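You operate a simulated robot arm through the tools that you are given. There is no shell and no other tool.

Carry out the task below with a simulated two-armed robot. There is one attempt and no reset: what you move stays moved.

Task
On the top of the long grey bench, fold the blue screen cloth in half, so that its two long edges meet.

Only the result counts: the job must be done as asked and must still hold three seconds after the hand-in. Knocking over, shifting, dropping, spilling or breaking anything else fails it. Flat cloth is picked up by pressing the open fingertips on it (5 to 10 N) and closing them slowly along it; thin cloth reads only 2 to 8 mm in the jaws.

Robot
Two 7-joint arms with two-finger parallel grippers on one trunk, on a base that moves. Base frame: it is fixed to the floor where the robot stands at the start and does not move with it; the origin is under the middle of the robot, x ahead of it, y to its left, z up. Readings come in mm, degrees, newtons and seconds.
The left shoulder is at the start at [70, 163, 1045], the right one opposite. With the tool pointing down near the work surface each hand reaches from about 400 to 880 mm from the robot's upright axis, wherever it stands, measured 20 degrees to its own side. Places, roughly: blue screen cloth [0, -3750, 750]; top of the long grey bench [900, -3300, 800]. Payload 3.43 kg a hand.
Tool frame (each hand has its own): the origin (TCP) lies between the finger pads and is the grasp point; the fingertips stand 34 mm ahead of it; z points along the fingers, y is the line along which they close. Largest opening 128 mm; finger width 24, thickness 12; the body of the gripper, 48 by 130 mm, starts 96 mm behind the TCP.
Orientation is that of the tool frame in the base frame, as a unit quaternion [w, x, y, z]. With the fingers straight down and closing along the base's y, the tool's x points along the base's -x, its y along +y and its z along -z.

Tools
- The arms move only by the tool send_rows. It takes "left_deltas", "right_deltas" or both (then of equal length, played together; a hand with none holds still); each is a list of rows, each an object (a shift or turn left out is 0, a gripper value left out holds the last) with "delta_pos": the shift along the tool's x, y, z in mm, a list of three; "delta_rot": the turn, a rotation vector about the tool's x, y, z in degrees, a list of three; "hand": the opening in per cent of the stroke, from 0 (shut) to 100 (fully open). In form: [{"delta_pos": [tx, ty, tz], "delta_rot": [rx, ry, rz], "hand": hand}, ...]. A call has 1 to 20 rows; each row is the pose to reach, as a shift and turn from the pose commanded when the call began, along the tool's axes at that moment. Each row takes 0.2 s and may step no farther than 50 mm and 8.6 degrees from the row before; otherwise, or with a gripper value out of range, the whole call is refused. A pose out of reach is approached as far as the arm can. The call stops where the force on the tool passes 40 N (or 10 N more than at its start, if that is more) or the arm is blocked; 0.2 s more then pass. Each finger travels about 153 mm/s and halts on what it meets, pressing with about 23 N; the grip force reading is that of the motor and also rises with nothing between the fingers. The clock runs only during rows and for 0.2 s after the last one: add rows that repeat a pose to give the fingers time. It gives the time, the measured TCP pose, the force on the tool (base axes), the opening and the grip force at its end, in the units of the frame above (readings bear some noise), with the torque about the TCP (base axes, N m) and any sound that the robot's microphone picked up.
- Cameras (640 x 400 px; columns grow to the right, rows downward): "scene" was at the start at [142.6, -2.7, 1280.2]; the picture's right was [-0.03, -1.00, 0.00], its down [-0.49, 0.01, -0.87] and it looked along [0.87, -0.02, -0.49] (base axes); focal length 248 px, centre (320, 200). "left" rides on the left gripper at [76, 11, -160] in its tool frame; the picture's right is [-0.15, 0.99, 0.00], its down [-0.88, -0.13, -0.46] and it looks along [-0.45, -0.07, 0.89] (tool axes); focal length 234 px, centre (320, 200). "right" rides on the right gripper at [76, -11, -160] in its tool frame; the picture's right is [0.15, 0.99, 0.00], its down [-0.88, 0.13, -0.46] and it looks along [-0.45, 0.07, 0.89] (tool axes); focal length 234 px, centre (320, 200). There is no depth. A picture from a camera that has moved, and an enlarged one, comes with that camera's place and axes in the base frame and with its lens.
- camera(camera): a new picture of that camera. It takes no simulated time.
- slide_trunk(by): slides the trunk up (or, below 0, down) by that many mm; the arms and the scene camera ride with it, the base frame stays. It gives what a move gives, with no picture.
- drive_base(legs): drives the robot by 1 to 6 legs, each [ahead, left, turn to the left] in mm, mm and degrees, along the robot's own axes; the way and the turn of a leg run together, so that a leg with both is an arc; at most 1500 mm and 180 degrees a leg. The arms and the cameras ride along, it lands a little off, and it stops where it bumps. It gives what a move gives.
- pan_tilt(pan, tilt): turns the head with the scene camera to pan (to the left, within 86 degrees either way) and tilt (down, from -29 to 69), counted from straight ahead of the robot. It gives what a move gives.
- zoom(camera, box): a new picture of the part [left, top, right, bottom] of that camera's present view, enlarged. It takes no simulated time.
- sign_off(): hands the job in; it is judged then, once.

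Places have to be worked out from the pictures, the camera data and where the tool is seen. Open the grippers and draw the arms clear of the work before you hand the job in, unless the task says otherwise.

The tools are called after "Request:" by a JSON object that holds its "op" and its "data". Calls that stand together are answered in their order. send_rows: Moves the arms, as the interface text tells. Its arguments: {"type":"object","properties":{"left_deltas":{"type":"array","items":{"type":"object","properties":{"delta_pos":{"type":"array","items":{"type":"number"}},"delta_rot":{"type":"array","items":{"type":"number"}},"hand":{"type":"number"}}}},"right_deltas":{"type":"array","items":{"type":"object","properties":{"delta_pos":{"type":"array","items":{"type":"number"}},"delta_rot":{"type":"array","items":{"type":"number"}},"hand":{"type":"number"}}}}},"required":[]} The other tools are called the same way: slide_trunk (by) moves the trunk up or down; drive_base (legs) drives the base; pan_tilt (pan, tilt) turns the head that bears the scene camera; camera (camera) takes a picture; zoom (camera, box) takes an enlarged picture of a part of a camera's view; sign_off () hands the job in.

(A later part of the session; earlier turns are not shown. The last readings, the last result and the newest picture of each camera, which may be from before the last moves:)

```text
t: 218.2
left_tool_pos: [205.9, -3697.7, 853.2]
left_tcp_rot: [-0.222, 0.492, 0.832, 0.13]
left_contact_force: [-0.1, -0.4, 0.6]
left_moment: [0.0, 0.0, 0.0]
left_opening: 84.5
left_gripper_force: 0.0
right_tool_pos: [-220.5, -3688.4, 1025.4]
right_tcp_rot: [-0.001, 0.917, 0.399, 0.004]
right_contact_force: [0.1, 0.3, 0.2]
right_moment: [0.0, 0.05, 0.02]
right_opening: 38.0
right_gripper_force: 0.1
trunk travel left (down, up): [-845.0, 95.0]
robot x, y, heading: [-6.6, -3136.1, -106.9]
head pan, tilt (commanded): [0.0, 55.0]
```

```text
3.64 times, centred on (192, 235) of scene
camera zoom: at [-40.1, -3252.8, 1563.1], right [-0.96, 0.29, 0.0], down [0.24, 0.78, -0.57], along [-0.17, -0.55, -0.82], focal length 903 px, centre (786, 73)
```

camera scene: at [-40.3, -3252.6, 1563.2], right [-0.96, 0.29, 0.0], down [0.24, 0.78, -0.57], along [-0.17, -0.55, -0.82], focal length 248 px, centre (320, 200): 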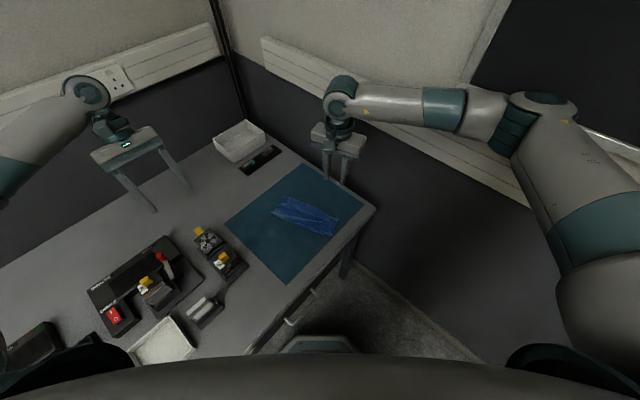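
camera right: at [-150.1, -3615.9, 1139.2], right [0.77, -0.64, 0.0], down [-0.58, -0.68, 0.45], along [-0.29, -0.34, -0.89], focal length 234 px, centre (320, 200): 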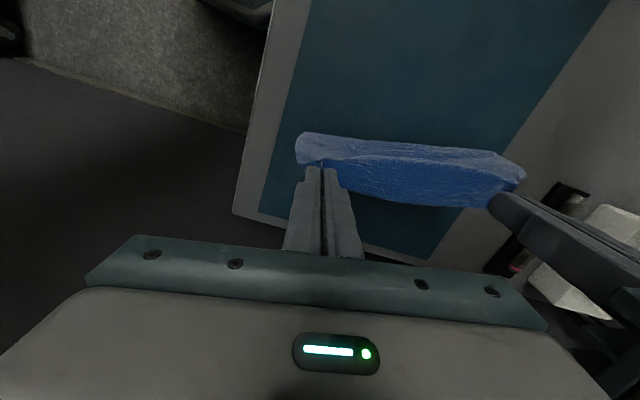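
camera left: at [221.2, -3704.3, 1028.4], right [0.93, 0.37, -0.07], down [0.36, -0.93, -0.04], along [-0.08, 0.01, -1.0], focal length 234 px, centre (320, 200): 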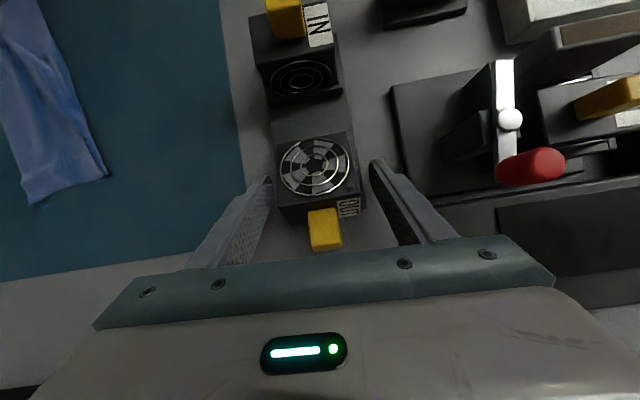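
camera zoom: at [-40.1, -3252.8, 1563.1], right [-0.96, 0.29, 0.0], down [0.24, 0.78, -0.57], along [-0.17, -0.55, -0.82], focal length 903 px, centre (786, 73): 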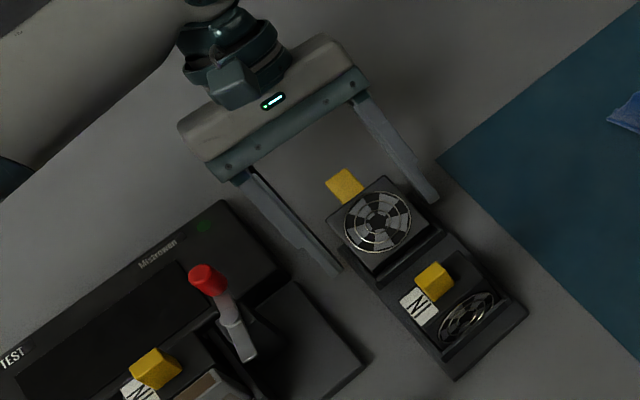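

The fingers are on both sides of the cartridge. I make a 3 mm final correction and close gently on its sides.

Request:
{"op": "send_rows", "data": {"left_deltas": [{"delta_pos": [3, -1.5, 3], "hand": 66}, {"delta_pos": [3, -1.5, 3], "hand": 60}, {"delta_pos": [3, -1.5, 3], "hand": 54}, {"delta_pos": [3, -1.5, 3], "hand": 50}, {"delta_pos": [3, -1.5, 3], "hand": 47}, {"delta_pos": [3, -1.5, 3], "hand": 44}, {"delta_pos": [3, -1.5, 3], "hand": 40}, {"delta_pos": [3, -1.5, 3], "hand": 35}, {"delta_pos": [3, -1.5, 3], "hand": 30}]}}

Request:
{"op": "camera", "data": {"camera": "left"}}

Request:
{"op": "zoom", "data": {"camera": "scene", "box": [150, 190, 264, 290]}}

```text
t: 220.2
left_tool_pos: [202.5, -3695.2, 851.9]
left_tcp_rot: [-0.221, 0.491, 0.832, 0.131]
left_contact_force: [-0.5, 1.2, 0.0]
left_moment: [0.02, 0.07, 0.94]
left_opening: 70.6
left_gripper_force: 45.0
right_tool_pos: [-221.7, -3689.3, 1025.2]
right_tcp_rot: [-0.001, 0.917, 0.398, 0.004]
right_contact_force: [-0.2, -0.5, 0.3]
right_moment: [-0.02, -0.02, 0.0]
right_opening: 38.1
right_gripper_force: 0.0
trunk travel left (down, up): [-845.0, 95.0]
robot x, y, heading: [-8.7, -3135.6, -106.8]
head pan, tilt (commanded): [0.0, 55.0]
```

```text
taken
camera left: at [217.9, -3701.4, 1026.9], right [0.93, 0.37, -0.07], down [0.36, -0.93, -0.04], along [-0.08, 0.01, -1.0], focal length 234 px, centre (320, 200)
```

left: 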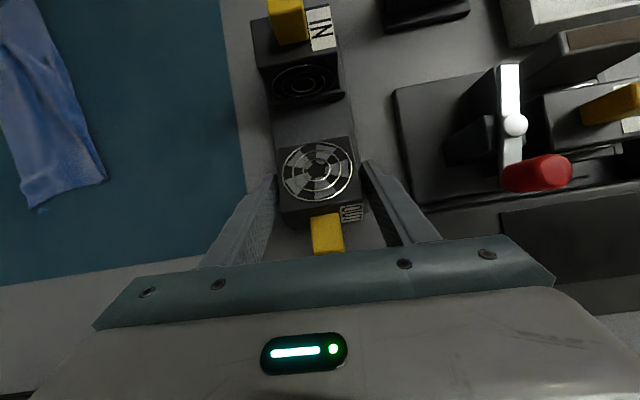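

```text
4.00 times, centred on (207, 240) of scene
camera zoom: at [-40.1, -3252.6, 1563.2], right [-0.96, 0.29, 0.0], down [0.24, 0.78, -0.57], along [-0.17, -0.55, -0.82], focal length 993 px, centre (772, 40)
```

zoom: 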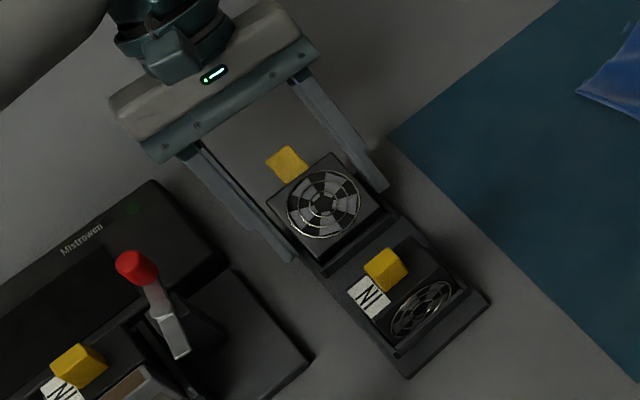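

The jaws stopped at 70 mm: the fingertips met the holder's socket, not the cartridge. I open again at once and raise the grasp 27 mm along the tool so the tips stay above the socket.

Request:
{"op": "send_rows", "data": {"left_deltas": [{"delta_pos": [0, 0, 0], "hand": 50}, {"delta_pos": [0, 0, 0], "hand": 58}, {"delta_pos": [0, 0, 0], "hand": 66}, {"delta_pos": [-4, 0, -14], "hand": 66}, {"delta_pos": [-7.9, 0, -27.1], "hand": 66}, {"delta_pos": [-7.9, 0, -27.1], "hand": 66}]}}

Request:
{"op": "camera", "data": {"camera": "left"}}

Request:
{"op": "zoom", "data": {"camera": "scene", "box": [150, 190, 264, 290]}}

```text
t: 221.6
left_tool_pos: [212.2, -3713.5, 870.8]
left_tcp_rot: [-0.222, 0.491, 0.832, 0.13]
left_contact_force: [0.6, 0.2, 0.6]
left_moment: [0.03, -0.01, -0.03]
left_opening: 84.5
left_gripper_force: 0.0
right_tool_pos: [-221.2, -3689.0, 1025.3]
right_tcp_rot: [-0.002, 0.917, 0.399, 0.005]
right_contact_force: [0.4, -0.7, 0.4]
right_moment: [0.04, -0.04, 0.03]
right_opening: 37.8
right_gripper_force: 0.0
trunk travel left (down, up): [-845.0, 95.0]
robot x, y, heading: [-4.3, -3132.7, -107.0]
head pan, tilt (commanded): [0.0, 55.0]
```

```text
taken
camera left: at [227.2, -3719.3, 1046.2], right [0.93, 0.37, -0.07], down [0.36, -0.93, -0.04], along [-0.08, 0.01, -1.0], focal length 234 px, centre (320, 200)
```

left: 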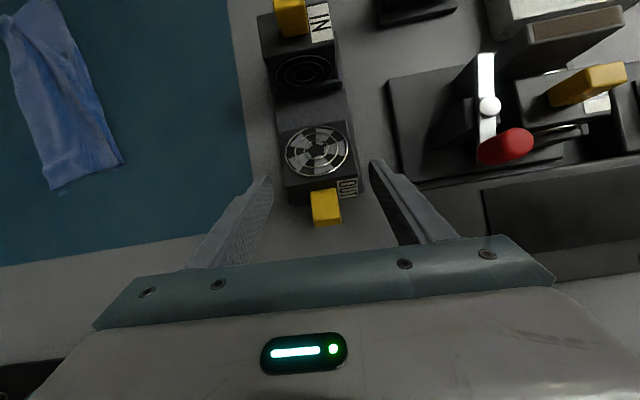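

```text
4.00 times, centred on (207, 240) of scene
camera zoom: at [-40.1, -3252.7, 1563.2], right [-0.96, 0.29, 0.0], down [0.24, 0.78, -0.57], along [-0.17, -0.55, -0.82], focal length 993 px, centre (772, 40)
```

zoom: 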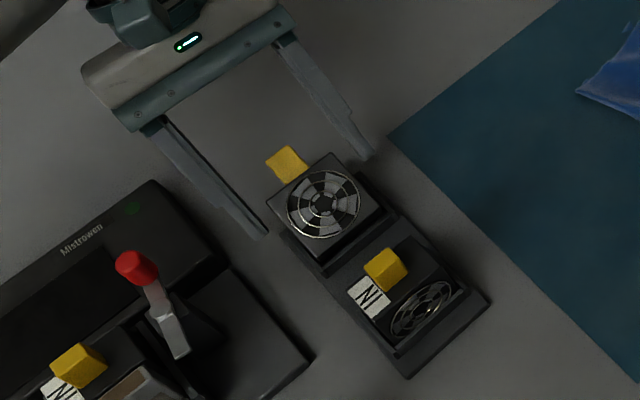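

The holder itself has not moved visibly. Now the tips are above the socket beside the cartridge's upper part; I close again.

Request:
{"op": "send_rows", "data": {"left_deltas": [{"delta_pos": [0, 0, 0], "hand": 60}, {"delta_pos": [0, 0, 0], "hand": 55}, {"delta_pos": [0, 0, 0], "hand": 51}, {"delta_pos": [0, 0, 0], "hand": 48}, {"delta_pos": [0, 0, 0], "hand": 46}, {"delta_pos": [0, 0, 0], "hand": 44}, {"delta_pos": [0, 0, 0], "hand": 42}]}}

Request:
{"op": "camera", "data": {"camera": "left"}}

```text
t: 223.2
left_tool_pos: [210.8, -3713.6, 871.8]
left_tcp_rot: [-0.222, 0.492, 0.832, 0.131]
left_contact_force: [-0.5, 0.6, -0.1]
left_moment: [0.07, -0.03, 0.03]
left_opening: 59.8
left_gripper_force: 22.7
right_tool_pos: [-221.5, -3688.8, 1026.6]
right_tcp_rot: [-0.001, 0.917, 0.399, 0.004]
right_contact_force: [0.8, 1.0, -0.2]
right_moment: [0.01, 0.0, 0.02]
right_opening: 38.0
right_gripper_force: 0.1
trunk travel left (down, up): [-845.0, 95.0]
robot x, y, heading: [-9.6, -3135.7, -107.3]
head pan, tilt (commanded): [0.0, 55.0]
```

```text
taken
camera left: at [227.2, -3719.2, 1046.0], right [0.93, 0.37, -0.07], down [0.36, -0.93, -0.04], along [-0.08, 0.01, -1.0], focal length 234 px, centre (320, 200)
```

left: 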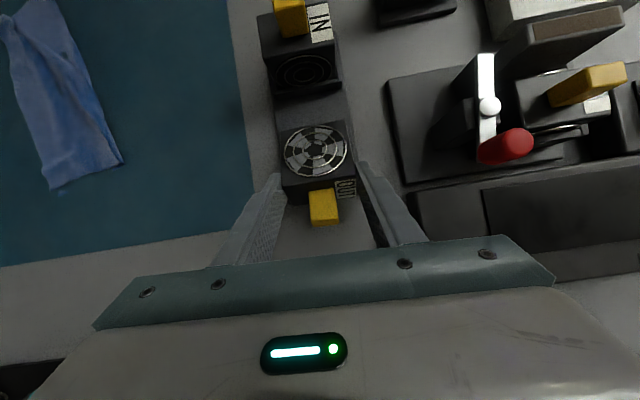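

The cartridge is held by its sides (59.8 mm, 23 N). I lift it straight up 20 mm first and check.

Request:
{"op": "send_rows", "data": {"left_deltas": [{"delta_pos": [2.5, 0, -4.3], "hand": 42}, {"delta_pos": [5, 0, -8.7], "hand": 42}, {"delta_pos": [7.5, 0, -13], "hand": 42}, {"delta_pos": [10, 0, -17.3], "hand": 42}, {"delta_pos": [10, 0, -17.3], "hand": 42}]}}

Request:
{"op": "camera", "data": {"camera": "left"}}

Request:
{"op": "zoom", "data": {"camera": "scene", "box": [150, 190, 264, 290]}}

```text
t: 224.4
left_tool_pos: [210.7, -3712.2, 890.8]
left_tcp_rot: [-0.221, 0.493, 0.831, 0.132]
left_contact_force: [0.0, -0.2, -0.6]
left_moment: [-0.04, -0.06, 0.01]
left_opening: 59.9
left_gripper_force: 23.7
right_tool_pos: [-221.2, -3688.1, 1026.3]
right_tcp_rot: [-0.001, 0.917, 0.399, 0.005]
right_contact_force: [-0.1, -0.6, 0.2]
right_moment: [-0.01, 0.0, 0.0]
right_opening: 38.1
right_gripper_force: 0.1
trunk travel left (down, up): [-845.0, 95.0]
robot x, y, heading: [-3.6, -3133.4, -106.7]
head pan, tilt (commanded): [0.0, 55.0]
```

```text
taken
camera left: at [227.2, -3719.4, 1066.2], right [0.93, 0.37, -0.07], down [0.36, -0.93, -0.04], along [-0.08, 0.01, -1.0], focal length 234 px, centre (320, 200)
```

left: 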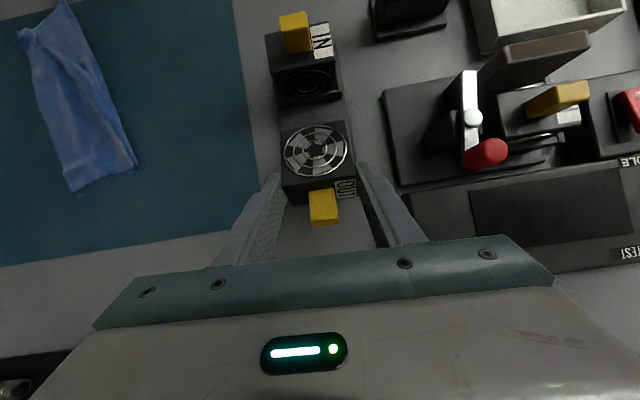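

```text
4.00 times, centred on (207, 240) of scene
camera zoom: at [-40.1, -3253.0, 1563.1], right [-0.96, 0.29, 0.0], down [0.24, 0.78, -0.57], along [-0.17, -0.55, -0.82], focal length 993 px, centre (772, 40)
```

zoom: 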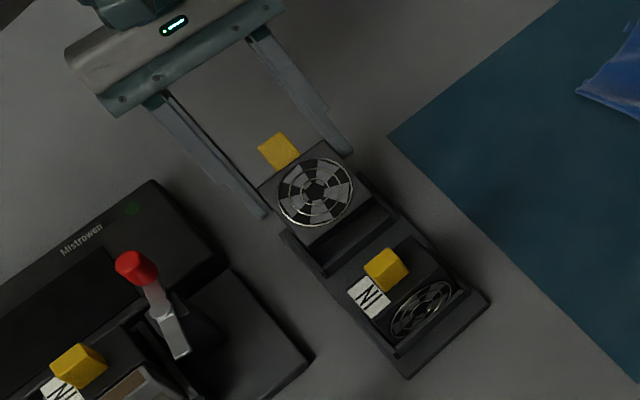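

The cartridge comes up with the gripper. I lift it another 70 mm and rotate it 68° upright in the air while bringing it over its socket, stopping 50 mm above the final height.

Request:
{"op": "send_rows", "data": {"left_deltas": [{"delta_pos": [8.5, 0, -14.7], "hand": 42}, {"delta_pos": [17.5, 0, -30.3], "hand": 42}, {"delta_pos": [26, 0, -45], "hand": 42}, {"delta_pos": [35, 0, -60.6], "hand": 42}, {"delta_pos": [38.4, 0, -53.2], "delta_rot": [0, -8.5, 0], "hand": 42}, {"delta_pos": [41.9, 0, -45.7], "delta_rot": [0, -17.1, 0], "hand": 42}, {"delta_pos": [45.2, 0, -38.3], "delta_rot": [0, -25.6, 0], "hand": 42}, {"delta_pos": [48.6, 0, -30.8], "delta_rot": [0, -34.2, 0], "hand": 42}, {"delta_pos": [52, 0, -23.4], "delta_rot": [0, -42.7, 0], "hand": 42}, {"delta_pos": [55.4, 0, -15.9], "delta_rot": [0, -51.2, 0], "hand": 42}, {"delta_pos": [58.8, 0, -8.5], "delta_rot": [0, -59.8, 0], "hand": 42}, {"delta_pos": [62.2, 0, -1], "delta_rot": [0, -68.3, 0], "hand": 42}, {"delta_pos": [62.2, 0, -1], "delta_rot": [0, -68.3, 0], "hand": 42}]}}

Request:
{"op": "camera", "data": {"camera": "left"}}

Request:
{"op": "camera", "data": {"camera": "scene"}}

Request:
{"op": "zoom", "data": {"camera": "scene", "box": [150, 190, 264, 290]}}

```text
t: 227.2
left_tool_pos: [186.3, -3666.4, 921.2]
left_tcp_rot: [0.283, 0.48, 0.813, -0.167]
left_contact_force: [0.4, 0.2, -1.5]
left_moment: [0.05, 0.02, -0.01]
left_opening: 59.4
left_gripper_force: 23.0
right_tool_pos: [-221.7, -3689.0, 1024.8]
right_tcp_rot: [-0.001, 0.917, 0.399, 0.004]
right_contact_force: [-0.1, 0.0, -0.3]
right_moment: [-0.01, -0.03, 0.01]
right_opening: 38.1
right_gripper_force: 0.1
trunk travel left (down, up): [-845.0, 95.0]
robot x, y, heading: [-5.0, -3135.8, -107.0]
head pan, tilt (commanded): [0.0, 55.0]
```

```text
taken
camera left: at [119.1, -3521.5, 998.2], right [0.92, 0.38, 0.09], down [0.08, -0.42, 0.9], along [0.38, -0.83, -0.42], focal length 234 px, centre (320, 200)
```

left: 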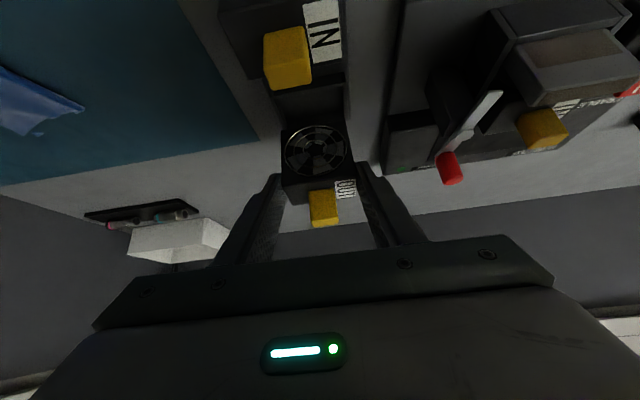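

```text
taken
camera scene: at [-39.9, -3253.4, 1563.1], right [-0.96, 0.29, 0.0], down [0.24, 0.78, -0.57], along [-0.17, -0.55, -0.82], focal length 248 px, centre (320, 200)
```

scene: 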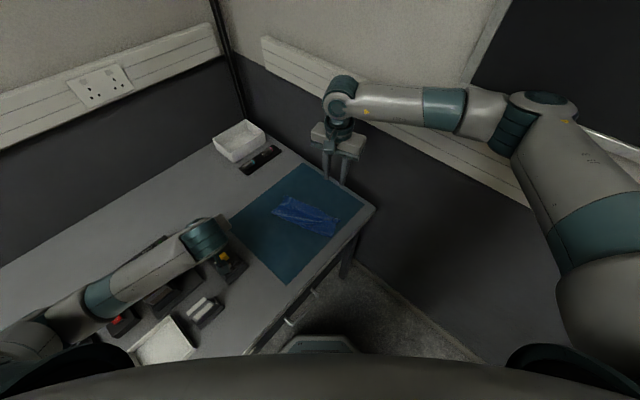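

```text
4.00 times, centred on (207, 240) of scene
camera zoom: at [-39.9, -3253.4, 1563.1], right [-0.96, 0.29, 0.0], down [0.24, 0.78, -0.57], along [-0.17, -0.55, -0.82], focal length 993 px, centre (772, 40)
```

zoom: 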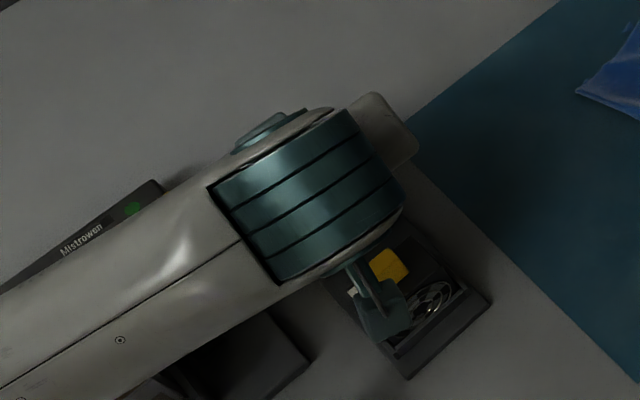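

The cartridge is upright in the air with its fan to the front and the OUT label on top. I lower it 35 mm toward its socket and look.

Request:
{"op": "send_rows", "data": {"left_deltas": [{"delta_pos": [6.2, 0, 7.9], "hand": 42}, {"delta_pos": [12.4, 0, 15.7], "hand": 42}, {"delta_pos": [18.6, 0, 23.6], "hand": 42}, {"delta_pos": [21.7, 0, 27.5], "hand": 42}, {"delta_pos": [21.7, 0, 27.5], "hand": 42}]}}

Request:
{"op": "camera", "data": {"camera": "left"}}

Request:
{"op": "zoom", "data": {"camera": "left", "box": [240, 20, 400, 220]}}

```text
t: 228.4
left_tool_pos: [185.9, -3666.9, 889.2]
left_tcp_rot: [0.284, 0.48, 0.813, -0.169]
left_contact_force: [0.0, -1.7, 16.6]
left_moment: [-0.49, -0.47, 0.0]
left_opening: 59.9
left_gripper_force: 22.8
right_tool_pos: [-222.2, -3688.0, 1026.2]
right_tcp_rot: [-0.001, 0.917, 0.399, 0.005]
right_contact_force: [0.5, 0.3, 0.1]
right_moment: [0.01, 0.04, -0.02]
right_opening: 38.0
right_gripper_force: 0.0
trunk travel left (down, up): [-845.0, 95.0]
robot x, y, heading: [-5.9, -3135.6, -107.0]
head pan, tilt (commanded): [0.0, 55.0]
```

```text
taken
camera left: at [118.8, -3520.8, 965.7], right [0.92, 0.38, 0.09], down [0.08, -0.41, 0.91], along [0.38, -0.83, -0.41], focal length 234 px, centre (320, 200)
```

left: 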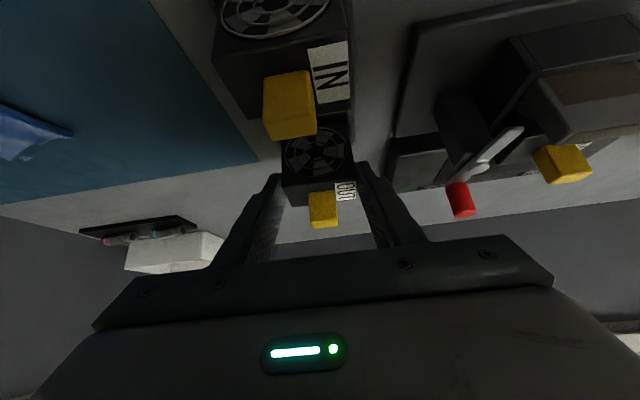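

```text
2.00 times, centred on (320, 120) of left
camera zoom: at [118.8, -3520.8, 965.7], right [0.92, 0.38, 0.09], down [0.08, -0.41, 0.91], along [0.38, -0.83, -0.41], focal length 468 px, centre (320, 360)
```

zoom: 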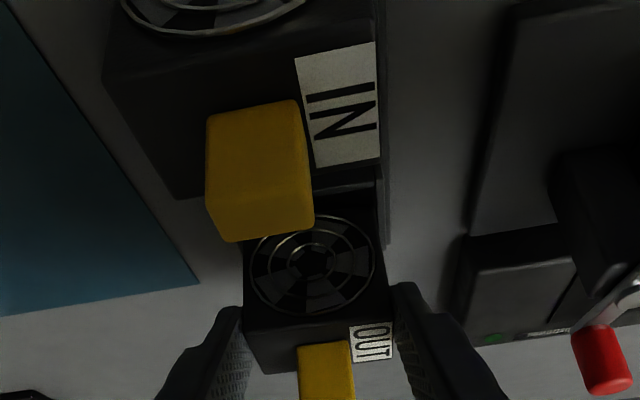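

There is contact 16 mm too early, at the rear (d≈119): the cartridge's rear bottom edge sits on the socket's back wall. I lift 6 mm, shift 4 mm toward the front and lower again.

Request:
{"op": "send_rows", "data": {"left_deltas": [{"delta_pos": [-3.7, 0, -4.7], "hand": 42}, {"delta_pos": [-0.6, 0, -7.2], "hand": 42}, {"delta_pos": [3.1, 0, -2.5], "hand": 42}, {"delta_pos": [4.9, 0, -0.3], "hand": 42}, {"delta_pos": [4.9, 0, -0.3], "hand": 42}]}}

```text
t: 229.6
left_tool_pos: [183.8, -3663.7, 887.2]
left_tcp_rot: [0.285, 0.48, 0.812, -0.17]
left_contact_force: [-0.9, -4.0, 19.0]
left_moment: [0.04, -0.5, -0.09]
left_opening: 59.8
left_gripper_force: 23.2
right_tool_pos: [-220.8, -3687.9, 1024.9]
right_tcp_rot: [0.0, 0.917, 0.399, 0.005]
right_contact_force: [-1.1, -0.6, -0.3]
right_moment: [0.01, 0.0, 0.01]
right_opening: 37.9
right_gripper_force: 0.1
trunk travel left (down, up): [-845.0, 95.0]
robot x, y, heading: [-4.1, -3136.7, -106.9]
head pan, tilt (commanded): [0.0, 55.0]
```

Now the contact is at the front-left corner, so the fit is tight: from the picture the cartridge is about 2 mm too far left and I overshot forward by about 2 mm. I lift, shift 2 mm back and 2 mm right, and lower again.

Request:
{"op": "send_rows", "data": {"left_deltas": [{"delta_pos": [-3.7, 0, -4.7], "hand": 42}, {"delta_pos": [-5.3, -2, -3.5], "hand": 42}, {"delta_pos": [-1.6, -2, 1.2], "hand": 42}, {"delta_pos": [0.3, -2, 3.6], "hand": 42}, {"delta_pos": [0.3, -2, 3.6], "hand": 42}]}}

```text
t: 230.8
left_tool_pos: [183.5, -3663.5, 882.1]
left_tcp_rot: [0.285, 0.48, 0.812, -0.169]
left_contact_force: [1.5, 3.4, 17.0]
left_moment: [-0.33, -0.52, 0.17]
left_opening: 59.7
left_gripper_force: 22.5
right_tool_pos: [-221.2, -3686.3, 1026.6]
right_tcp_rot: [0.0, 0.917, 0.399, 0.004]
right_contact_force: [-0.6, -0.4, 0.9]
right_moment: [0.02, 0.0, 0.02]
right_opening: 38.0
right_gripper_force: 0.0
trunk travel left (down, up): [-845.0, 95.0]
robot x, y, heading: [-7.8, -3132.9, -107.0]
head pan, tilt (commanded): [0.0, 55.0]
```

The contact is at the back wall again but deeper, so the earlier front contact was only the left side. I keep the sideways correction and go back 2.5 mm toward the front, then lower.

Request:
{"op": "send_rows", "data": {"left_deltas": [{"delta_pos": [-3.7, 0, -4.7], "hand": 42}, {"delta_pos": [-1.8, 0, -6.3], "hand": 42}, {"delta_pos": [2, 0, -1.6], "hand": 42}, {"delta_pos": [3.8, 0, 0.8], "hand": 42}, {"delta_pos": [3.8, 0, 0.8], "hand": 42}]}}

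```text
t: 232.0
left_tool_pos: [181.7, -3662.9, 879.8]
left_tcp_rot: [0.284, 0.48, 0.813, -0.169]
left_contact_force: [2.1, 5.7, 17.7]
left_moment: [-0.22, -0.54, 0.12]
left_opening: 60.1
left_gripper_force: 23.3
right_tool_pos: [-222.0, -3688.1, 1027.4]
right_tcp_rot: [0.0, 0.917, 0.399, 0.003]
right_contact_force: [-0.4, -0.1, 0.2]
right_moment: [-0.01, -0.02, -0.01]
right_opening: 37.9
right_gripper_force: 0.0
trunk travel left (down, up): [-845.0, 95.0]
robot x, y, heading: [-4.7, -3136.9, -106.7]
head pan, tilt (commanded): [0.0, 55.0]
```

Each try goes a little deeper. I look at the held cartridge and the socket now.

Request:
{"op": "zoom", "data": {"camera": "left", "box": [220, 0, 420, 240]}}

Request:
{"op": "camera", "data": {"camera": "scene"}}

Request:
{"op": "camera", "data": {"camera": "right"}}

```text
1.67 times, centred on (320, 120) of left
camera zoom: at [115.0, -3517.0, 956.9], right [0.92, 0.38, 0.09], down [0.08, -0.42, 0.91], along [0.38, -0.83, -0.41], focal length 390 px, centre (320, 333)
```

zoom: 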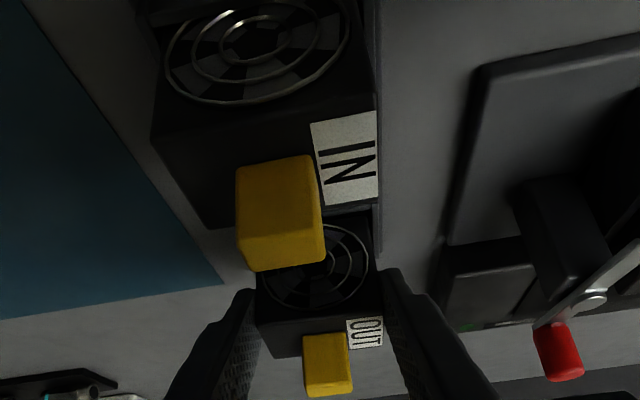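

```text
taken
camera scene: at [-40.6, -3249.9, 1563.5], right [-0.96, 0.29, 0.0], down [0.24, 0.78, -0.57], along [-0.17, -0.55, -0.82], focal length 248 px, centre (320, 200)
```

scene: 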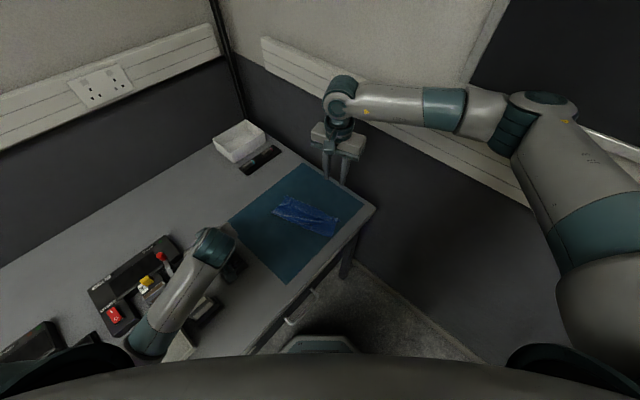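

```text
taken
camera right: at [-179.0, -3624.9, 1187.5], right [0.82, -0.57, 0.0], down [-0.51, -0.73, 0.45], along [-0.25, -0.37, -0.89], focal length 234 px, centre (320, 200)
```

right: 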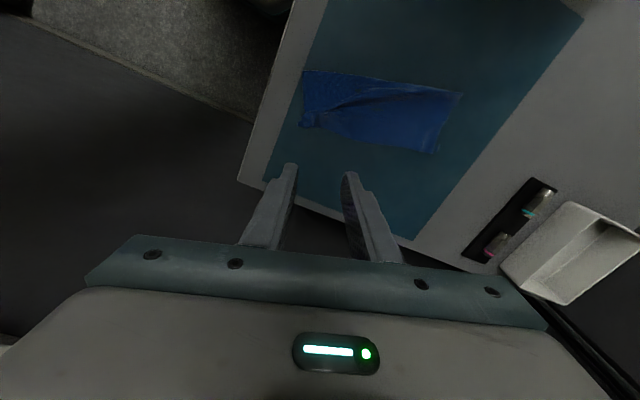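

The cartridge is now about 10 mm inside its socket, rubbing on the back wall. I shift 1.5 mm forward and continue lowering 3 mm at a time.

Request:
{"op": "send_rows", "data": {"left_deltas": [{"delta_pos": [1.2, 0, -0.9], "hand": 42}, {"delta_pos": [2.1, 0, 0.3], "hand": 42}, {"delta_pos": [3, 0, 1.4], "hand": 42}, {"delta_pos": [3, 0, 1.4], "hand": 42}]}}

```text
t: 233.0
left_tool_pos: [181.9, -3661.3, 876.1]
left_tcp_rot: [0.284, 0.48, 0.813, -0.168]
left_contact_force: [2.9, 5.4, 15.6]
left_moment: [-0.19, -0.63, 0.22]
left_opening: 59.5
left_gripper_force: 22.9
right_tool_pos: [-219.9, -3687.4, 1026.9]
right_tcp_rot: [0.0, 0.917, 0.399, 0.004]
right_contact_force: [0.1, -0.2, -0.1]
right_moment: [-0.01, 0.01, -0.01]
right_opening: 37.9
right_gripper_force: 0.1
trunk travel left (down, up): [-845.0, 95.0]
robot x, y, heading: [-2.8, -3138.0, -106.9]
head pan, tilt (commanded): [0.0, 55.0]
```

The force stays at about 16 N while it slides down: it is going in. I continue another 3 mm.

Request:
{"op": "send_rows", "data": {"left_deltas": [{"delta_pos": [1.2, 0, 0.6], "hand": 42}, {"delta_pos": [2.3, 0, 2], "hand": 42}, {"delta_pos": [2.3, 0, 2], "hand": 42}]}}

Request:
{"op": "zoom", "data": {"camera": "left", "box": [220, 0, 420, 240]}}

```text
t: 233.8
left_tool_pos: [181.5, -3660.3, 874.9]
left_tcp_rot: [0.283, 0.481, 0.813, -0.169]
left_contact_force: [2.0, 6.4, 17.2]
left_moment: [-0.14, -0.68, 0.26]
left_opening: 59.9
left_gripper_force: 23.1
right_tool_pos: [-219.6, -3686.5, 1026.6]
right_tcp_rot: [0.0, 0.917, 0.399, 0.003]
right_contact_force: [0.3, -1.3, 0.2]
right_moment: [-0.03, 0.0, -0.01]
right_opening: 38.0
right_gripper_force: 0.1
trunk travel left (down, up): [-845.0, 95.0]
robot x, y, heading: [-2.9, -3135.5, -106.8]
head pan, tilt (commanded): [0.0, 55.0]
```

```text
1.67 times, centred on (320, 120) of left
camera zoom: at [114.0, -3515.3, 951.0], right [0.92, 0.38, 0.09], down [0.08, -0.42, 0.91], along [0.38, -0.83, -0.41], focal length 390 px, centre (320, 333)
```

zoom: 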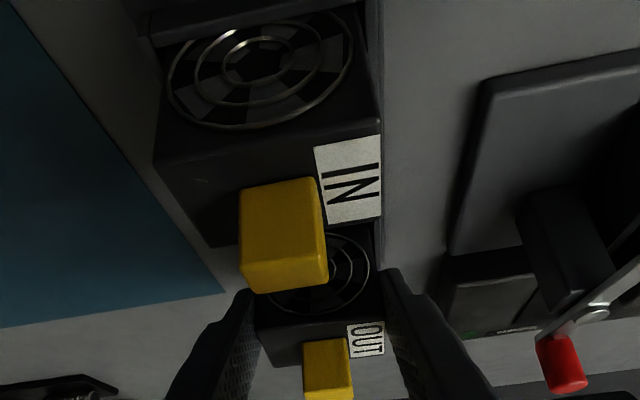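

By my estimate it is seated, but I want to check its tilt. I zoom in closely.

Request:
{"op": "zoom", "data": {"camera": "left", "box": [270, 130, 380, 240]}}

Request:
{"op": "zoom", "data": {"camera": "left", "box": [200, 0, 380, 150]}}

```text
3.64 times, centred on (325, 185) of left
camera zoom: at [114.0, -3515.3, 951.0], right [0.92, 0.38, 0.09], down [0.08, -0.42, 0.91], along [0.38, -0.83, -0.41], focal length 852 px, centre (302, 254)
```

zoom: 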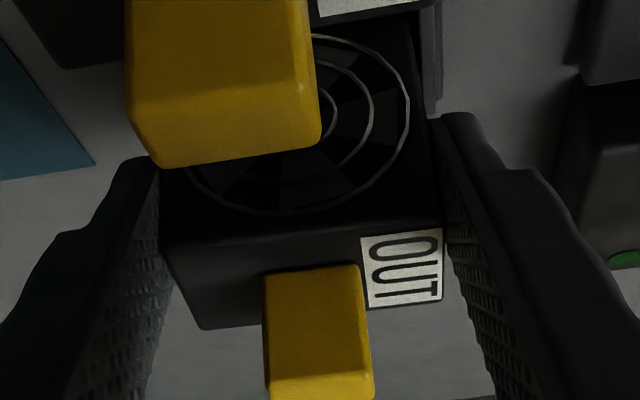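

```text
2.67 times, centred on (290, 75) of left
camera zoom: at [114.0, -3515.3, 951.0], right [0.92, 0.38, 0.09], down [0.08, -0.42, 0.91], along [0.38, -0.83, -0.41], focal length 624 px, centre (400, 533)
```

zoom: 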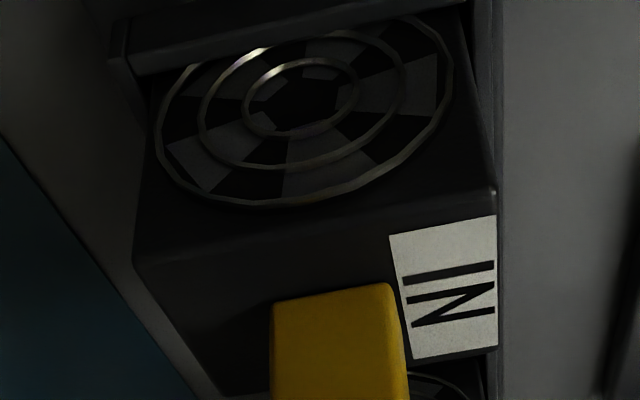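

The picture shows the cartridge leaning about 6° too far forward and still some 10 mm above its seat (its lower rear edge catches the back wall). I lift 5 mm, rotate it back 6° about its centre, and check again.

Request:
{"op": "send_rows", "data": {"left_deltas": [{"delta_pos": [-3.1, 0, -3.9], "hand": 42}, {"delta_pos": [-4.7, 0, -3.4], "delta_rot": [0, 3, 0], "hand": 42}, {"delta_pos": [-6.4, 0, -2.9], "delta_rot": [0, 6, 0], "hand": 42}, {"delta_pos": [-6.4, 0, -2.9], "delta_rot": [0, 6, 0], "hand": 42}]}}

Request:
{"op": "zoom", "data": {"camera": "left", "box": [270, 130, 380, 240]}}

Request:
{"op": "zoom", "data": {"camera": "left", "box": [200, 0, 380, 150]}}

```text
t: 234.8
left_tool_pos: [183.6, -3664.3, 879.0]
left_tcp_rot: [0.239, 0.489, 0.826, -0.143]
left_contact_force: [2.8, 2.0, -2.3]
left_moment: [0.18, -0.2, 0.1]
left_opening: 59.5
left_gripper_force: 22.8
right_tool_pos: [-221.5, -3688.8, 1026.0]
right_tcp_rot: [-0.001, 0.917, 0.398, 0.004]
right_contact_force: [-0.2, 0.0, -0.2]
right_moment: [0.01, 0.02, 0.03]
right_opening: 37.9
right_gripper_force: 0.0
trunk travel left (down, up): [-845.0, 95.0]
robot x, y, heading: [-2.1, -3129.9, -107.1]
head pan, tilt (commanded): [0.0, 55.0]
```

```text
3.64 times, centred on (325, 185) of left
camera zoom: at [120.1, -3527.3, 972.4], right [0.93, 0.37, 0.08], down [0.13, -0.5, 0.86], along [0.35, -0.78, -0.51], focal length 852 px, centre (302, 254)
```

zoom: 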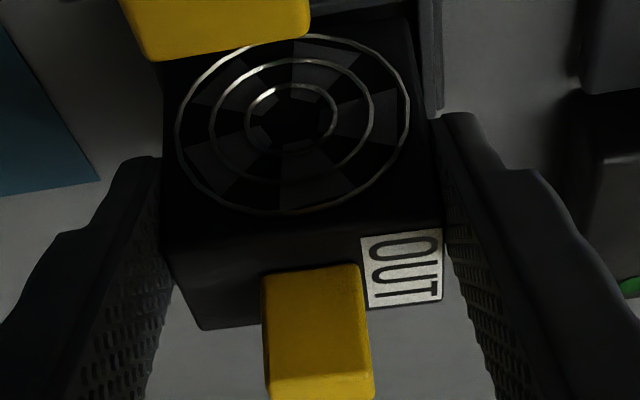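

```text
2.67 times, centred on (290, 75) of left
camera zoom: at [120.1, -3527.3, 972.4], right [0.93, 0.37, 0.08], down [0.13, -0.5, 0.86], along [0.35, -0.78, -0.51], focal length 624 px, centre (400, 533)
```

zoom: 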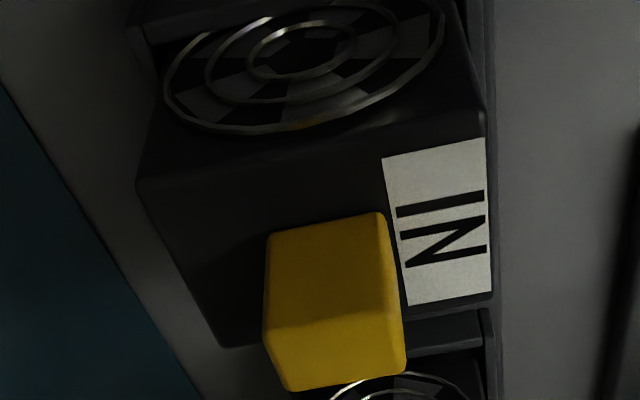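

Now it hangs upright (top level at z≈878, front-to-back centre d≈102). The seat height is about 16 mm lower and the socket centre about d≈99–100, so I shift 2.5 mm forward, 1 mm left, and lower 8 mm.

Request:
{"op": "send_rows", "data": {"left_deltas": [{"delta_pos": [2.1, 1, -1.3], "hand": 42}, {"delta_pos": [4.2, 1, 2.1], "hand": 42}, {"delta_pos": [6.4, 1, 5.4], "hand": 42}, {"delta_pos": [6.4, 1, 5.4], "hand": 42}]}}

```text
t: 235.8
left_tool_pos: [182.5, -3661.6, 871.8]
left_tcp_rot: [0.241, 0.489, 0.826, -0.143]
left_contact_force: [3.2, -6.3, 0.5]
left_moment: [-0.33, -0.08, 0.21]
left_opening: 59.6
left_gripper_force: 22.5
right_tool_pos: [-219.8, -3689.5, 1025.5]
right_tcp_rot: [-0.001, 0.917, 0.399, 0.005]
right_contact_force: [0.3, -1.0, -0.6]
right_moment: [0.0, 0.0, -0.01]
right_opening: 38.2
right_gripper_force: 0.1
trunk travel left (down, up): [-845.0, 95.0]
robot x, y, heading: [-5.8, -3136.8, -107.1]
head pan, tilt (commanded): [0.0, 55.0]
```

No vertical contact now, only a 7 N push from the front wall: the cartridge is inside the socket. I move 1.2 mm back and lower another 5 mm.

Request:
{"op": "send_rows", "data": {"left_deltas": [{"delta_pos": [-1, 0, 0.6], "hand": 42}, {"delta_pos": [0.3, 0, 2.7], "hand": 42}, {"delta_pos": [1.7, 0, 4.9], "hand": 42}, {"delta_pos": [1.7, 0, 4.9], "hand": 42}]}}

```text
t: 236.8
left_tool_pos: [182.5, -3663.1, 866.6]
left_tcp_rot: [0.24, 0.489, 0.827, -0.143]
left_contact_force: [0.7, -0.7, 1.0]
left_moment: [-0.03, 0.02, 0.06]
left_opening: 59.3
left_gripper_force: 23.1
right_tool_pos: [-220.7, -3687.8, 1025.9]
right_tcp_rot: [-0.001, 0.917, 0.4, 0.004]
right_contact_force: [-0.2, 0.4, 0.5]
right_moment: [-0.01, -0.02, 0.01]
right_opening: 38.1
right_gripper_force: 0.0
trunk travel left (down, up): [-845.0, 95.0]
robot x, y, heading: [-7.5, -3132.4, -106.8]
head pan, tilt (commanded): [0.0, 55.0]
```

It slides in freely now; about 2–3 mm remain. I lower in 1.5 mm steps until it touches bottom.

Request:
{"op": "send_rows", "data": {"left_deltas": [{"delta_pos": [0.8, 0, 1.3], "hand": 42}, {"delta_pos": [0.8, 0, 1.3], "hand": 42}]}}

Request:
{"op": "send_rows", "data": {"left_deltas": [{"delta_pos": [0.8, 0, 1.3], "hand": 42}, {"delta_pos": [0.8, 0, 1.3], "hand": 42}]}}

Request:
{"op": "zoom", "data": {"camera": "left", "box": [220, 0, 420, 240]}}

```text
t: 237.4
left_tool_pos: [183.2, -3662.0, 866.4]
left_tcp_rot: [0.241, 0.488, 0.826, -0.144]
left_contact_force: [0.9, -1.4, 13.2]
left_moment: [-0.01, -0.06, 0.07]
left_opening: 59.4
left_gripper_force: 23.2
right_tool_pos: [-221.6, -3689.9, 1026.3]
right_tcp_rot: [-0.001, 0.917, 0.399, 0.005]
right_contact_force: [0.4, -0.7, -1.5]
right_moment: [0.02, 0.0, -0.04]
right_opening: 38.2
right_gripper_force: 0.1
trunk travel left (down, up): [-845.0, 95.0]
robot x, y, heading: [-8.6, -3136.7, -106.9]
head pan, tilt (commanded): [0.0, 55.0]
```

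```text
t: 238.0
left_tool_pos: [183.6, -3662.3, 863.8]
left_tcp_rot: [0.242, 0.488, 0.827, -0.143]
left_contact_force: [0.7, -4.2, 18.3]
left_moment: [-0.14, -0.2, 0.11]
left_opening: 59.9
left_gripper_force: 23.1
right_tool_pos: [-220.8, -3687.3, 1026.9]
right_tcp_rot: [0.0, 0.917, 0.399, 0.004]
right_contact_force: [0.4, 0.2, 0.0]
right_moment: [-0.01, 0.0, -0.03]
right_opening: 38.1
right_gripper_force: 0.0
trunk travel left (down, up): [-845.0, 95.0]
robot x, y, heading: [-5.1, -3136.9, -106.9]
head pan, tilt (commanded): [0.0, 55.0]
```

```text
1.67 times, centred on (320, 120) of left
camera zoom: at [120.3, -3525.2, 957.2], right [0.93, 0.37, 0.08], down [0.13, -0.5, 0.86], along [0.36, -0.79, -0.51], focal length 390 px, centre (320, 333)
```

zoom: 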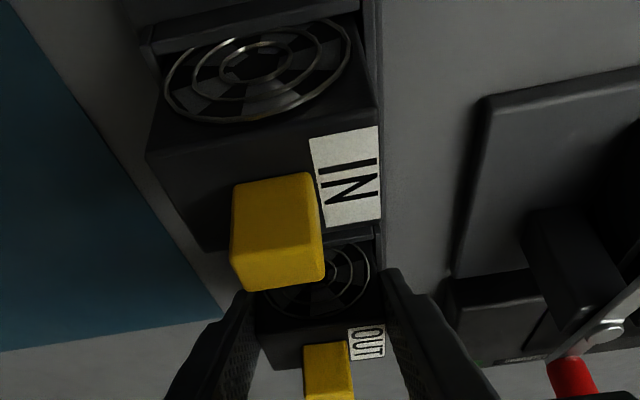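

The vertical force shows it has bottomed out in its socket. I relieve the pressure by 1.5 mm and open the jaws slowly.

Request:
{"op": "send_rows", "data": {"left_deltas": [{"delta_pos": [-0.8, 0, -1.3], "hand": 42}, {"delta_pos": [-0.8, 0, -1.3], "hand": 45}, {"delta_pos": [-0.8, 0, -1.3], "hand": 47.5}, {"delta_pos": [-0.8, 0, -1.3], "hand": 50}, {"delta_pos": [-0.8, 0, -1.3], "hand": 54}, {"delta_pos": [-0.8, 0, -1.3], "hand": 58}, {"delta_pos": [-0.8, 0, -1.3], "hand": 62}]}}

Request:
{"op": "zoom", "data": {"camera": "left", "box": [220, 0, 420, 240]}}

```text
t: 239.6
left_tool_pos: [183.8, -3662.3, 865.1]
left_tcp_rot: [0.24, 0.489, 0.827, -0.142]
left_contact_force: [0.2, 0.5, -0.3]
left_moment: [0.01, -0.04, -0.03]
left_opening: 79.3
left_gripper_force: 0.1
right_tool_pos: [-221.5, -3688.6, 1026.3]
right_tcp_rot: [-0.001, 0.917, 0.399, 0.005]
right_contact_force: [-1.7, 0.4, -0.1]
right_moment: [-0.02, -0.04, -0.02]
right_opening: 38.0
right_gripper_force: 0.1
trunk travel left (down, up): [-845.0, 95.0]
robot x, y, heading: [-5.1, -3138.2, -106.9]
head pan, tilt (commanded): [0.0, 55.0]
```

```text
1.67 times, centred on (320, 120) of left
camera zoom: at [120.4, -3525.5, 957.9], right [0.93, 0.37, 0.08], down [0.13, -0.5, 0.86], along [0.35, -0.78, -0.51], focal length 390 px, centre (320, 333)
```

zoom: 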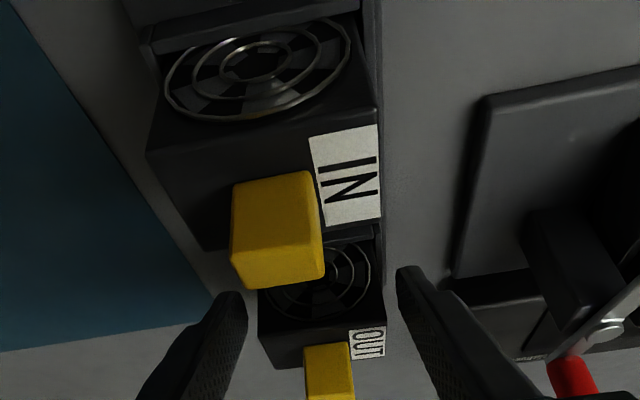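

The cartridge stands upright in its socket by itself. I withdraw the left hand along its axis, straighten the tool and move up, then inspect.

Request:
{"op": "send_rows", "data": {"left_deltas": [{"delta_pos": [0, 0, -15], "hand": 62}, {"delta_pos": [0, 0, -35], "hand": 62}, {"delta_pos": [0, 0, -60], "hand": 62}, {"delta_pos": [0, 0, -90], "hand": 62}, {"delta_pos": [-15, 0, -125], "hand": 62}, {"delta_pos": [-35, 0, -165], "hand": 62}, {"delta_pos": [-55, 0, -200], "hand": 62}]}}

Request:
{"op": "camera", "data": {"camera": "left"}}

Request:
{"op": "camera", "data": {"camera": "scene"}}

```text
t: 241.3
left_tool_pos: [202.2, -3652.5, 1053.0]
left_tcp_rot: [0.321, 0.48, 0.809, -0.108]
left_contact_force: [-0.4, 0.1, -0.4]
left_moment: [-0.03, 0.01, -0.05]
left_opening: 79.4
left_gripper_force: 0.1
left hand out of reach, approached as far as the arm can: row 6, 7
right_tool_pos: [-220.5, -3689.7, 1026.2]
right_tcp_rot: [0.0, 0.917, 0.399, 0.005]
right_contact_force: [-0.7, 0.2, -0.2]
right_moment: [0.0, 0.0, 0.0]
right_opening: 37.8
right_gripper_force: 0.1
trunk travel left (down, up): [-845.0, 95.0]
robot x, y, heading: [-6.1, -3135.3, -106.8]
head pan, tilt (commanded): [0.0, 55.0]
stopped in row 7 (left hand): the arm was blocked; the commanded pose is now the measured one
```

```text
taken
camera left: at [120.4, -3516.3, 1129.6], right [0.89, 0.4, 0.22], down [-0.01, -0.47, 0.88], along [0.46, -0.78, -0.42], focal length 234 px, centre (320, 200)
```

left: 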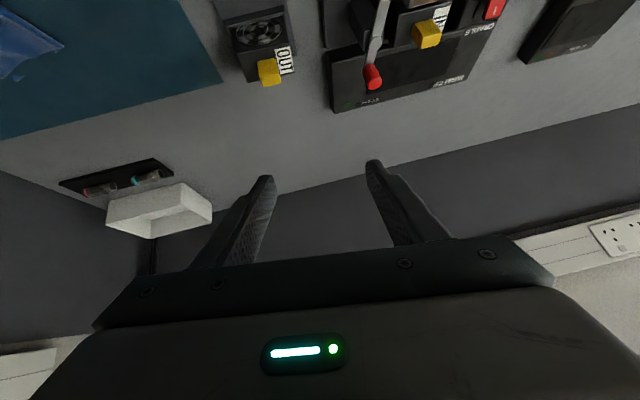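

```text
taken
camera scene: at [-40.1, -3253.1, 1563.1], right [-0.96, 0.29, 0.0], down [0.24, 0.78, -0.57], along [-0.17, -0.55, -0.82], focal length 248 px, centre (320, 200)
```

scene: 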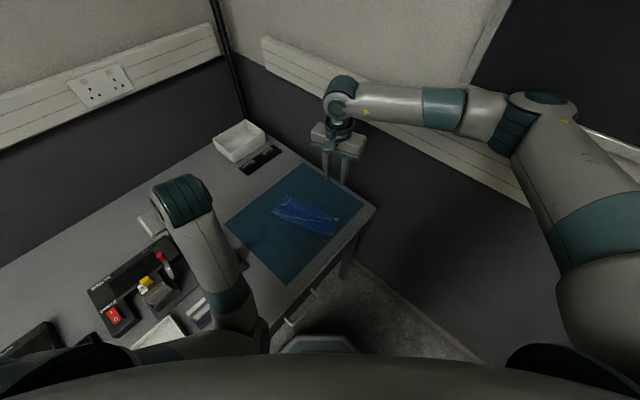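

The OUT cartridge stands next to IN as at the start. The left arm is folded at its inner limit (only self-limited; the base did not move), so I swing the tool upright to free the arm and look at the cartridges from the head camera.

Request:
{"op": "send_rows", "data": {"left_deltas": [{"delta_pos": [-4, 0, -4], "delta_rot": [0, 8, 0], "hand": 62}, {"delta_pos": [-8, 0, -8], "delta_rot": [0, 16, 0], "hand": 62}, {"delta_pos": [-13, 0, -14], "delta_rot": [0, 24, 0], "hand": 62}, {"delta_pos": [-18, 0, -21], "delta_rot": [0, 32, 0], "hand": 62}, {"delta_pos": [-25, 0, -31], "delta_rot": [0, 38, 0], "hand": 40}, {"delta_pos": [-40, 0, -50], "delta_rot": [0, 38, 0], "hand": 30}, {"delta_pos": [-55, 0, -70], "delta_rot": [0, 38, 0], "hand": 30}]}}

Request:
{"op": "camera", "data": {"camera": "scene"}}

Request:
{"op": "camera", "data": {"camera": "left"}}

```text
t: 241.8
left_tool_pos: [279.2, -3669.7, 1082.6]
left_tcp_rot: [0.327, 0.459, 0.826, -0.031]
left_contact_force: [0.1, -0.6, 0.2]
left_moment: [-0.02, 0.0, 0.01]
left_opening: 79.5
left_gripper_force: 0.0
left hand out of reach, approached as far as the arm can: row 2
right_tool_pos: [-220.4, -3691.4, 1024.0]
right_tcp_rot: [-0.002, 0.917, 0.4, 0.005]
right_contact_force: [-0.7, -1.4, 0.7]
right_moment: [0.03, -0.01, 0.05]
right_opening: 37.8
right_gripper_force: 0.1
trunk travel left (down, up): [-845.0, 95.0]
robot x, y, heading: [-6.9, -3135.4, -106.8]
head pan, tilt (commanded): [0.0, 55.0]
stopped in row 2 (left hand): the arm was blocked; the commanded pose is now the measured one
```

```text
taken
camera scene: at [-40.0, -3256.4, 1562.8], right [-0.96, 0.29, 0.0], down [0.24, 0.78, -0.57], along [-0.17, -0.55, -0.82], focal length 248 px, centre (320, 200)
```

scene: 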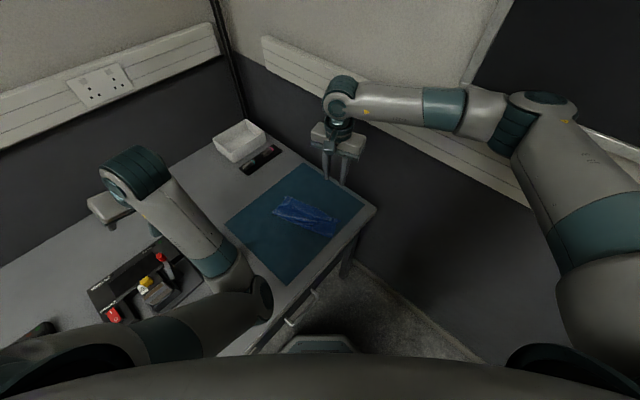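

```text
taken
camera left: at [178.6, -3550.5, 1166.1], right [0.82, 0.46, 0.33], down [-0.01, -0.57, 0.82], along [0.57, -0.68, -0.46], focal length 234 px, centre (320, 200)
```

left: 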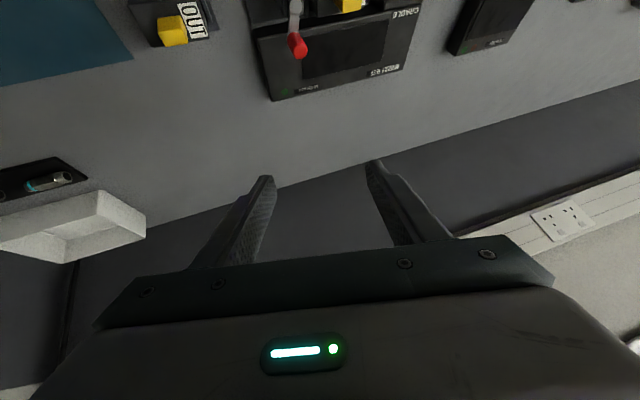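

The left arm is near its inner limit with the elbow folded in front. I move the hand away from the shoulder (back and slightly right) in gentle steps so that it can unfold.

Request:
{"op": "send_rows", "data": {"left_deltas": [{"delta_pos": [-13, -10, 2], "hand": 50}, {"delta_pos": [-27, -20, 4], "hand": 40}, {"delta_pos": [-40, -31, 6], "hand": 30}, {"delta_pos": [-54, -41, 9], "hand": 30}, {"delta_pos": [-67, -51, 11], "hand": 30}, {"delta_pos": [-80, -61, 13], "hand": 30}]}}

Request:
{"op": "camera", "data": {"camera": "scene"}}

```text
t: 243.2
left_tool_pos: [269.3, -3767.3, 1105.8]
left_tcp_rot: [0.329, 0.457, 0.826, -0.032]
left_contact_force: [0.5, -0.3, 0.3]
left_moment: [-0.04, 0.0, 0.02]
left_opening: 38.3
left_gripper_force: 0.0
right_tool_pos: [-221.4, -3688.6, 1025.4]
right_tcp_rot: [0.0, 0.917, 0.399, 0.004]
right_contact_force: [0.4, 0.5, 0.7]
right_moment: [-0.02, 0.0, 0.01]
right_opening: 38.1
right_gripper_force: 0.2
trunk travel left (down, up): [-845.0, 95.0]
robot x, y, heading: [-6.8, -3135.3, -107.2]
head pan, tilt (commanded): [0.0, 55.0]
```

```text
taken
camera scene: at [-40.1, -3252.8, 1563.1], right [-0.96, 0.29, 0.0], down [0.24, 0.78, -0.57], along [-0.17, -0.55, -0.82], focal length 248 px, centre (320, 200)
```

scene: 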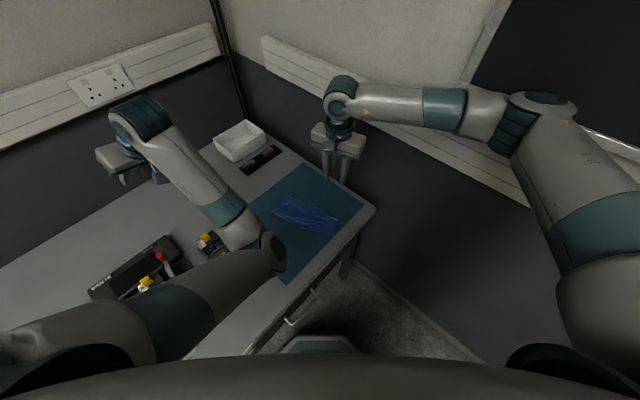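

The arm is unfolding. I raise the hand further so that the elbow lifts and the cartridges come into view.

Request:
{"op": "send_rows", "data": {"left_deltas": [{"delta_pos": [-19, 3, -6], "hand": 30}, {"delta_pos": [-38, 5, -12], "hand": 30}, {"delta_pos": [-57, 8, -18], "hand": 30}, {"delta_pos": [-76, 11, -24], "hand": 30}, {"delta_pos": [-95, 13, -29], "hand": 30}]}}

Request:
{"op": "camera", "data": {"camera": "scene"}}

Request:
{"op": "zoom", "data": {"camera": "scene", "box": [150, 200, 350, 320]}}

```text
t: 244.4
left_tool_pos: [298.2, -3819.0, 1183.2]
left_tcp_rot: [0.327, 0.459, 0.825, -0.032]
left_contact_force: [1.1, 0.4, 0.0]
left_moment: [0.01, -0.02, -0.03]
left_opening: 38.5
left_gripper_force: 0.0
right_tool_pos: [-220.2, -3689.0, 1025.2]
right_tcp_rot: [-0.001, 0.917, 0.399, 0.004]
right_contact_force: [0.6, 1.2, -0.3]
right_moment: [-0.02, -0.01, -0.04]
right_opening: 38.0
right_gripper_force: 0.1
trunk travel left (down, up): [-845.0, 95.0]
robot x, y, heading: [-4.8, -3137.6, -107.1]
head pan, tilt (commanded): [0.0, 55.0]
```

```text
taken
camera scene: at [-39.7, -3253.1, 1563.1], right [-0.96, 0.29, 0.0], down [0.24, 0.78, -0.57], along [-0.17, -0.55, -0.82], focal length 248 px, centre (320, 200)
```

scene: 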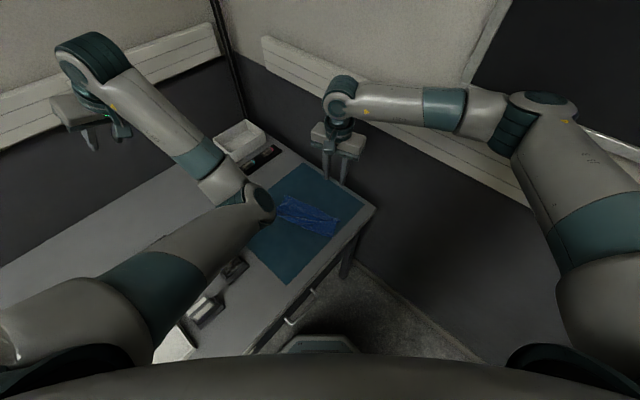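

```text
3.20 times, centred on (250, 260) of scene
camera zoom: at [-39.7, -3253.1, 1563.1], right [-0.96, 0.29, 0.0], down [0.24, 0.78, -0.57], along [-0.17, -0.55, -0.82], focal length 795 px, centre (544, 8)
```

zoom: 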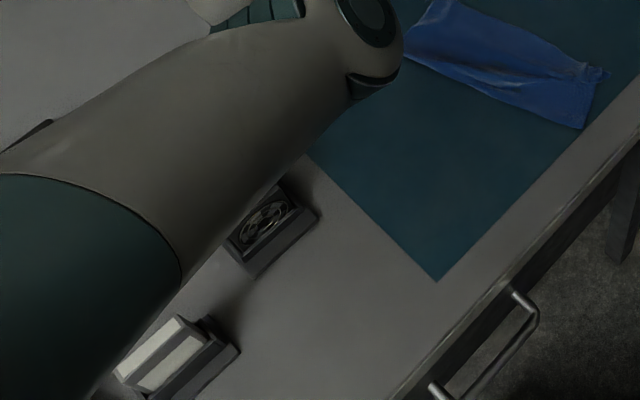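

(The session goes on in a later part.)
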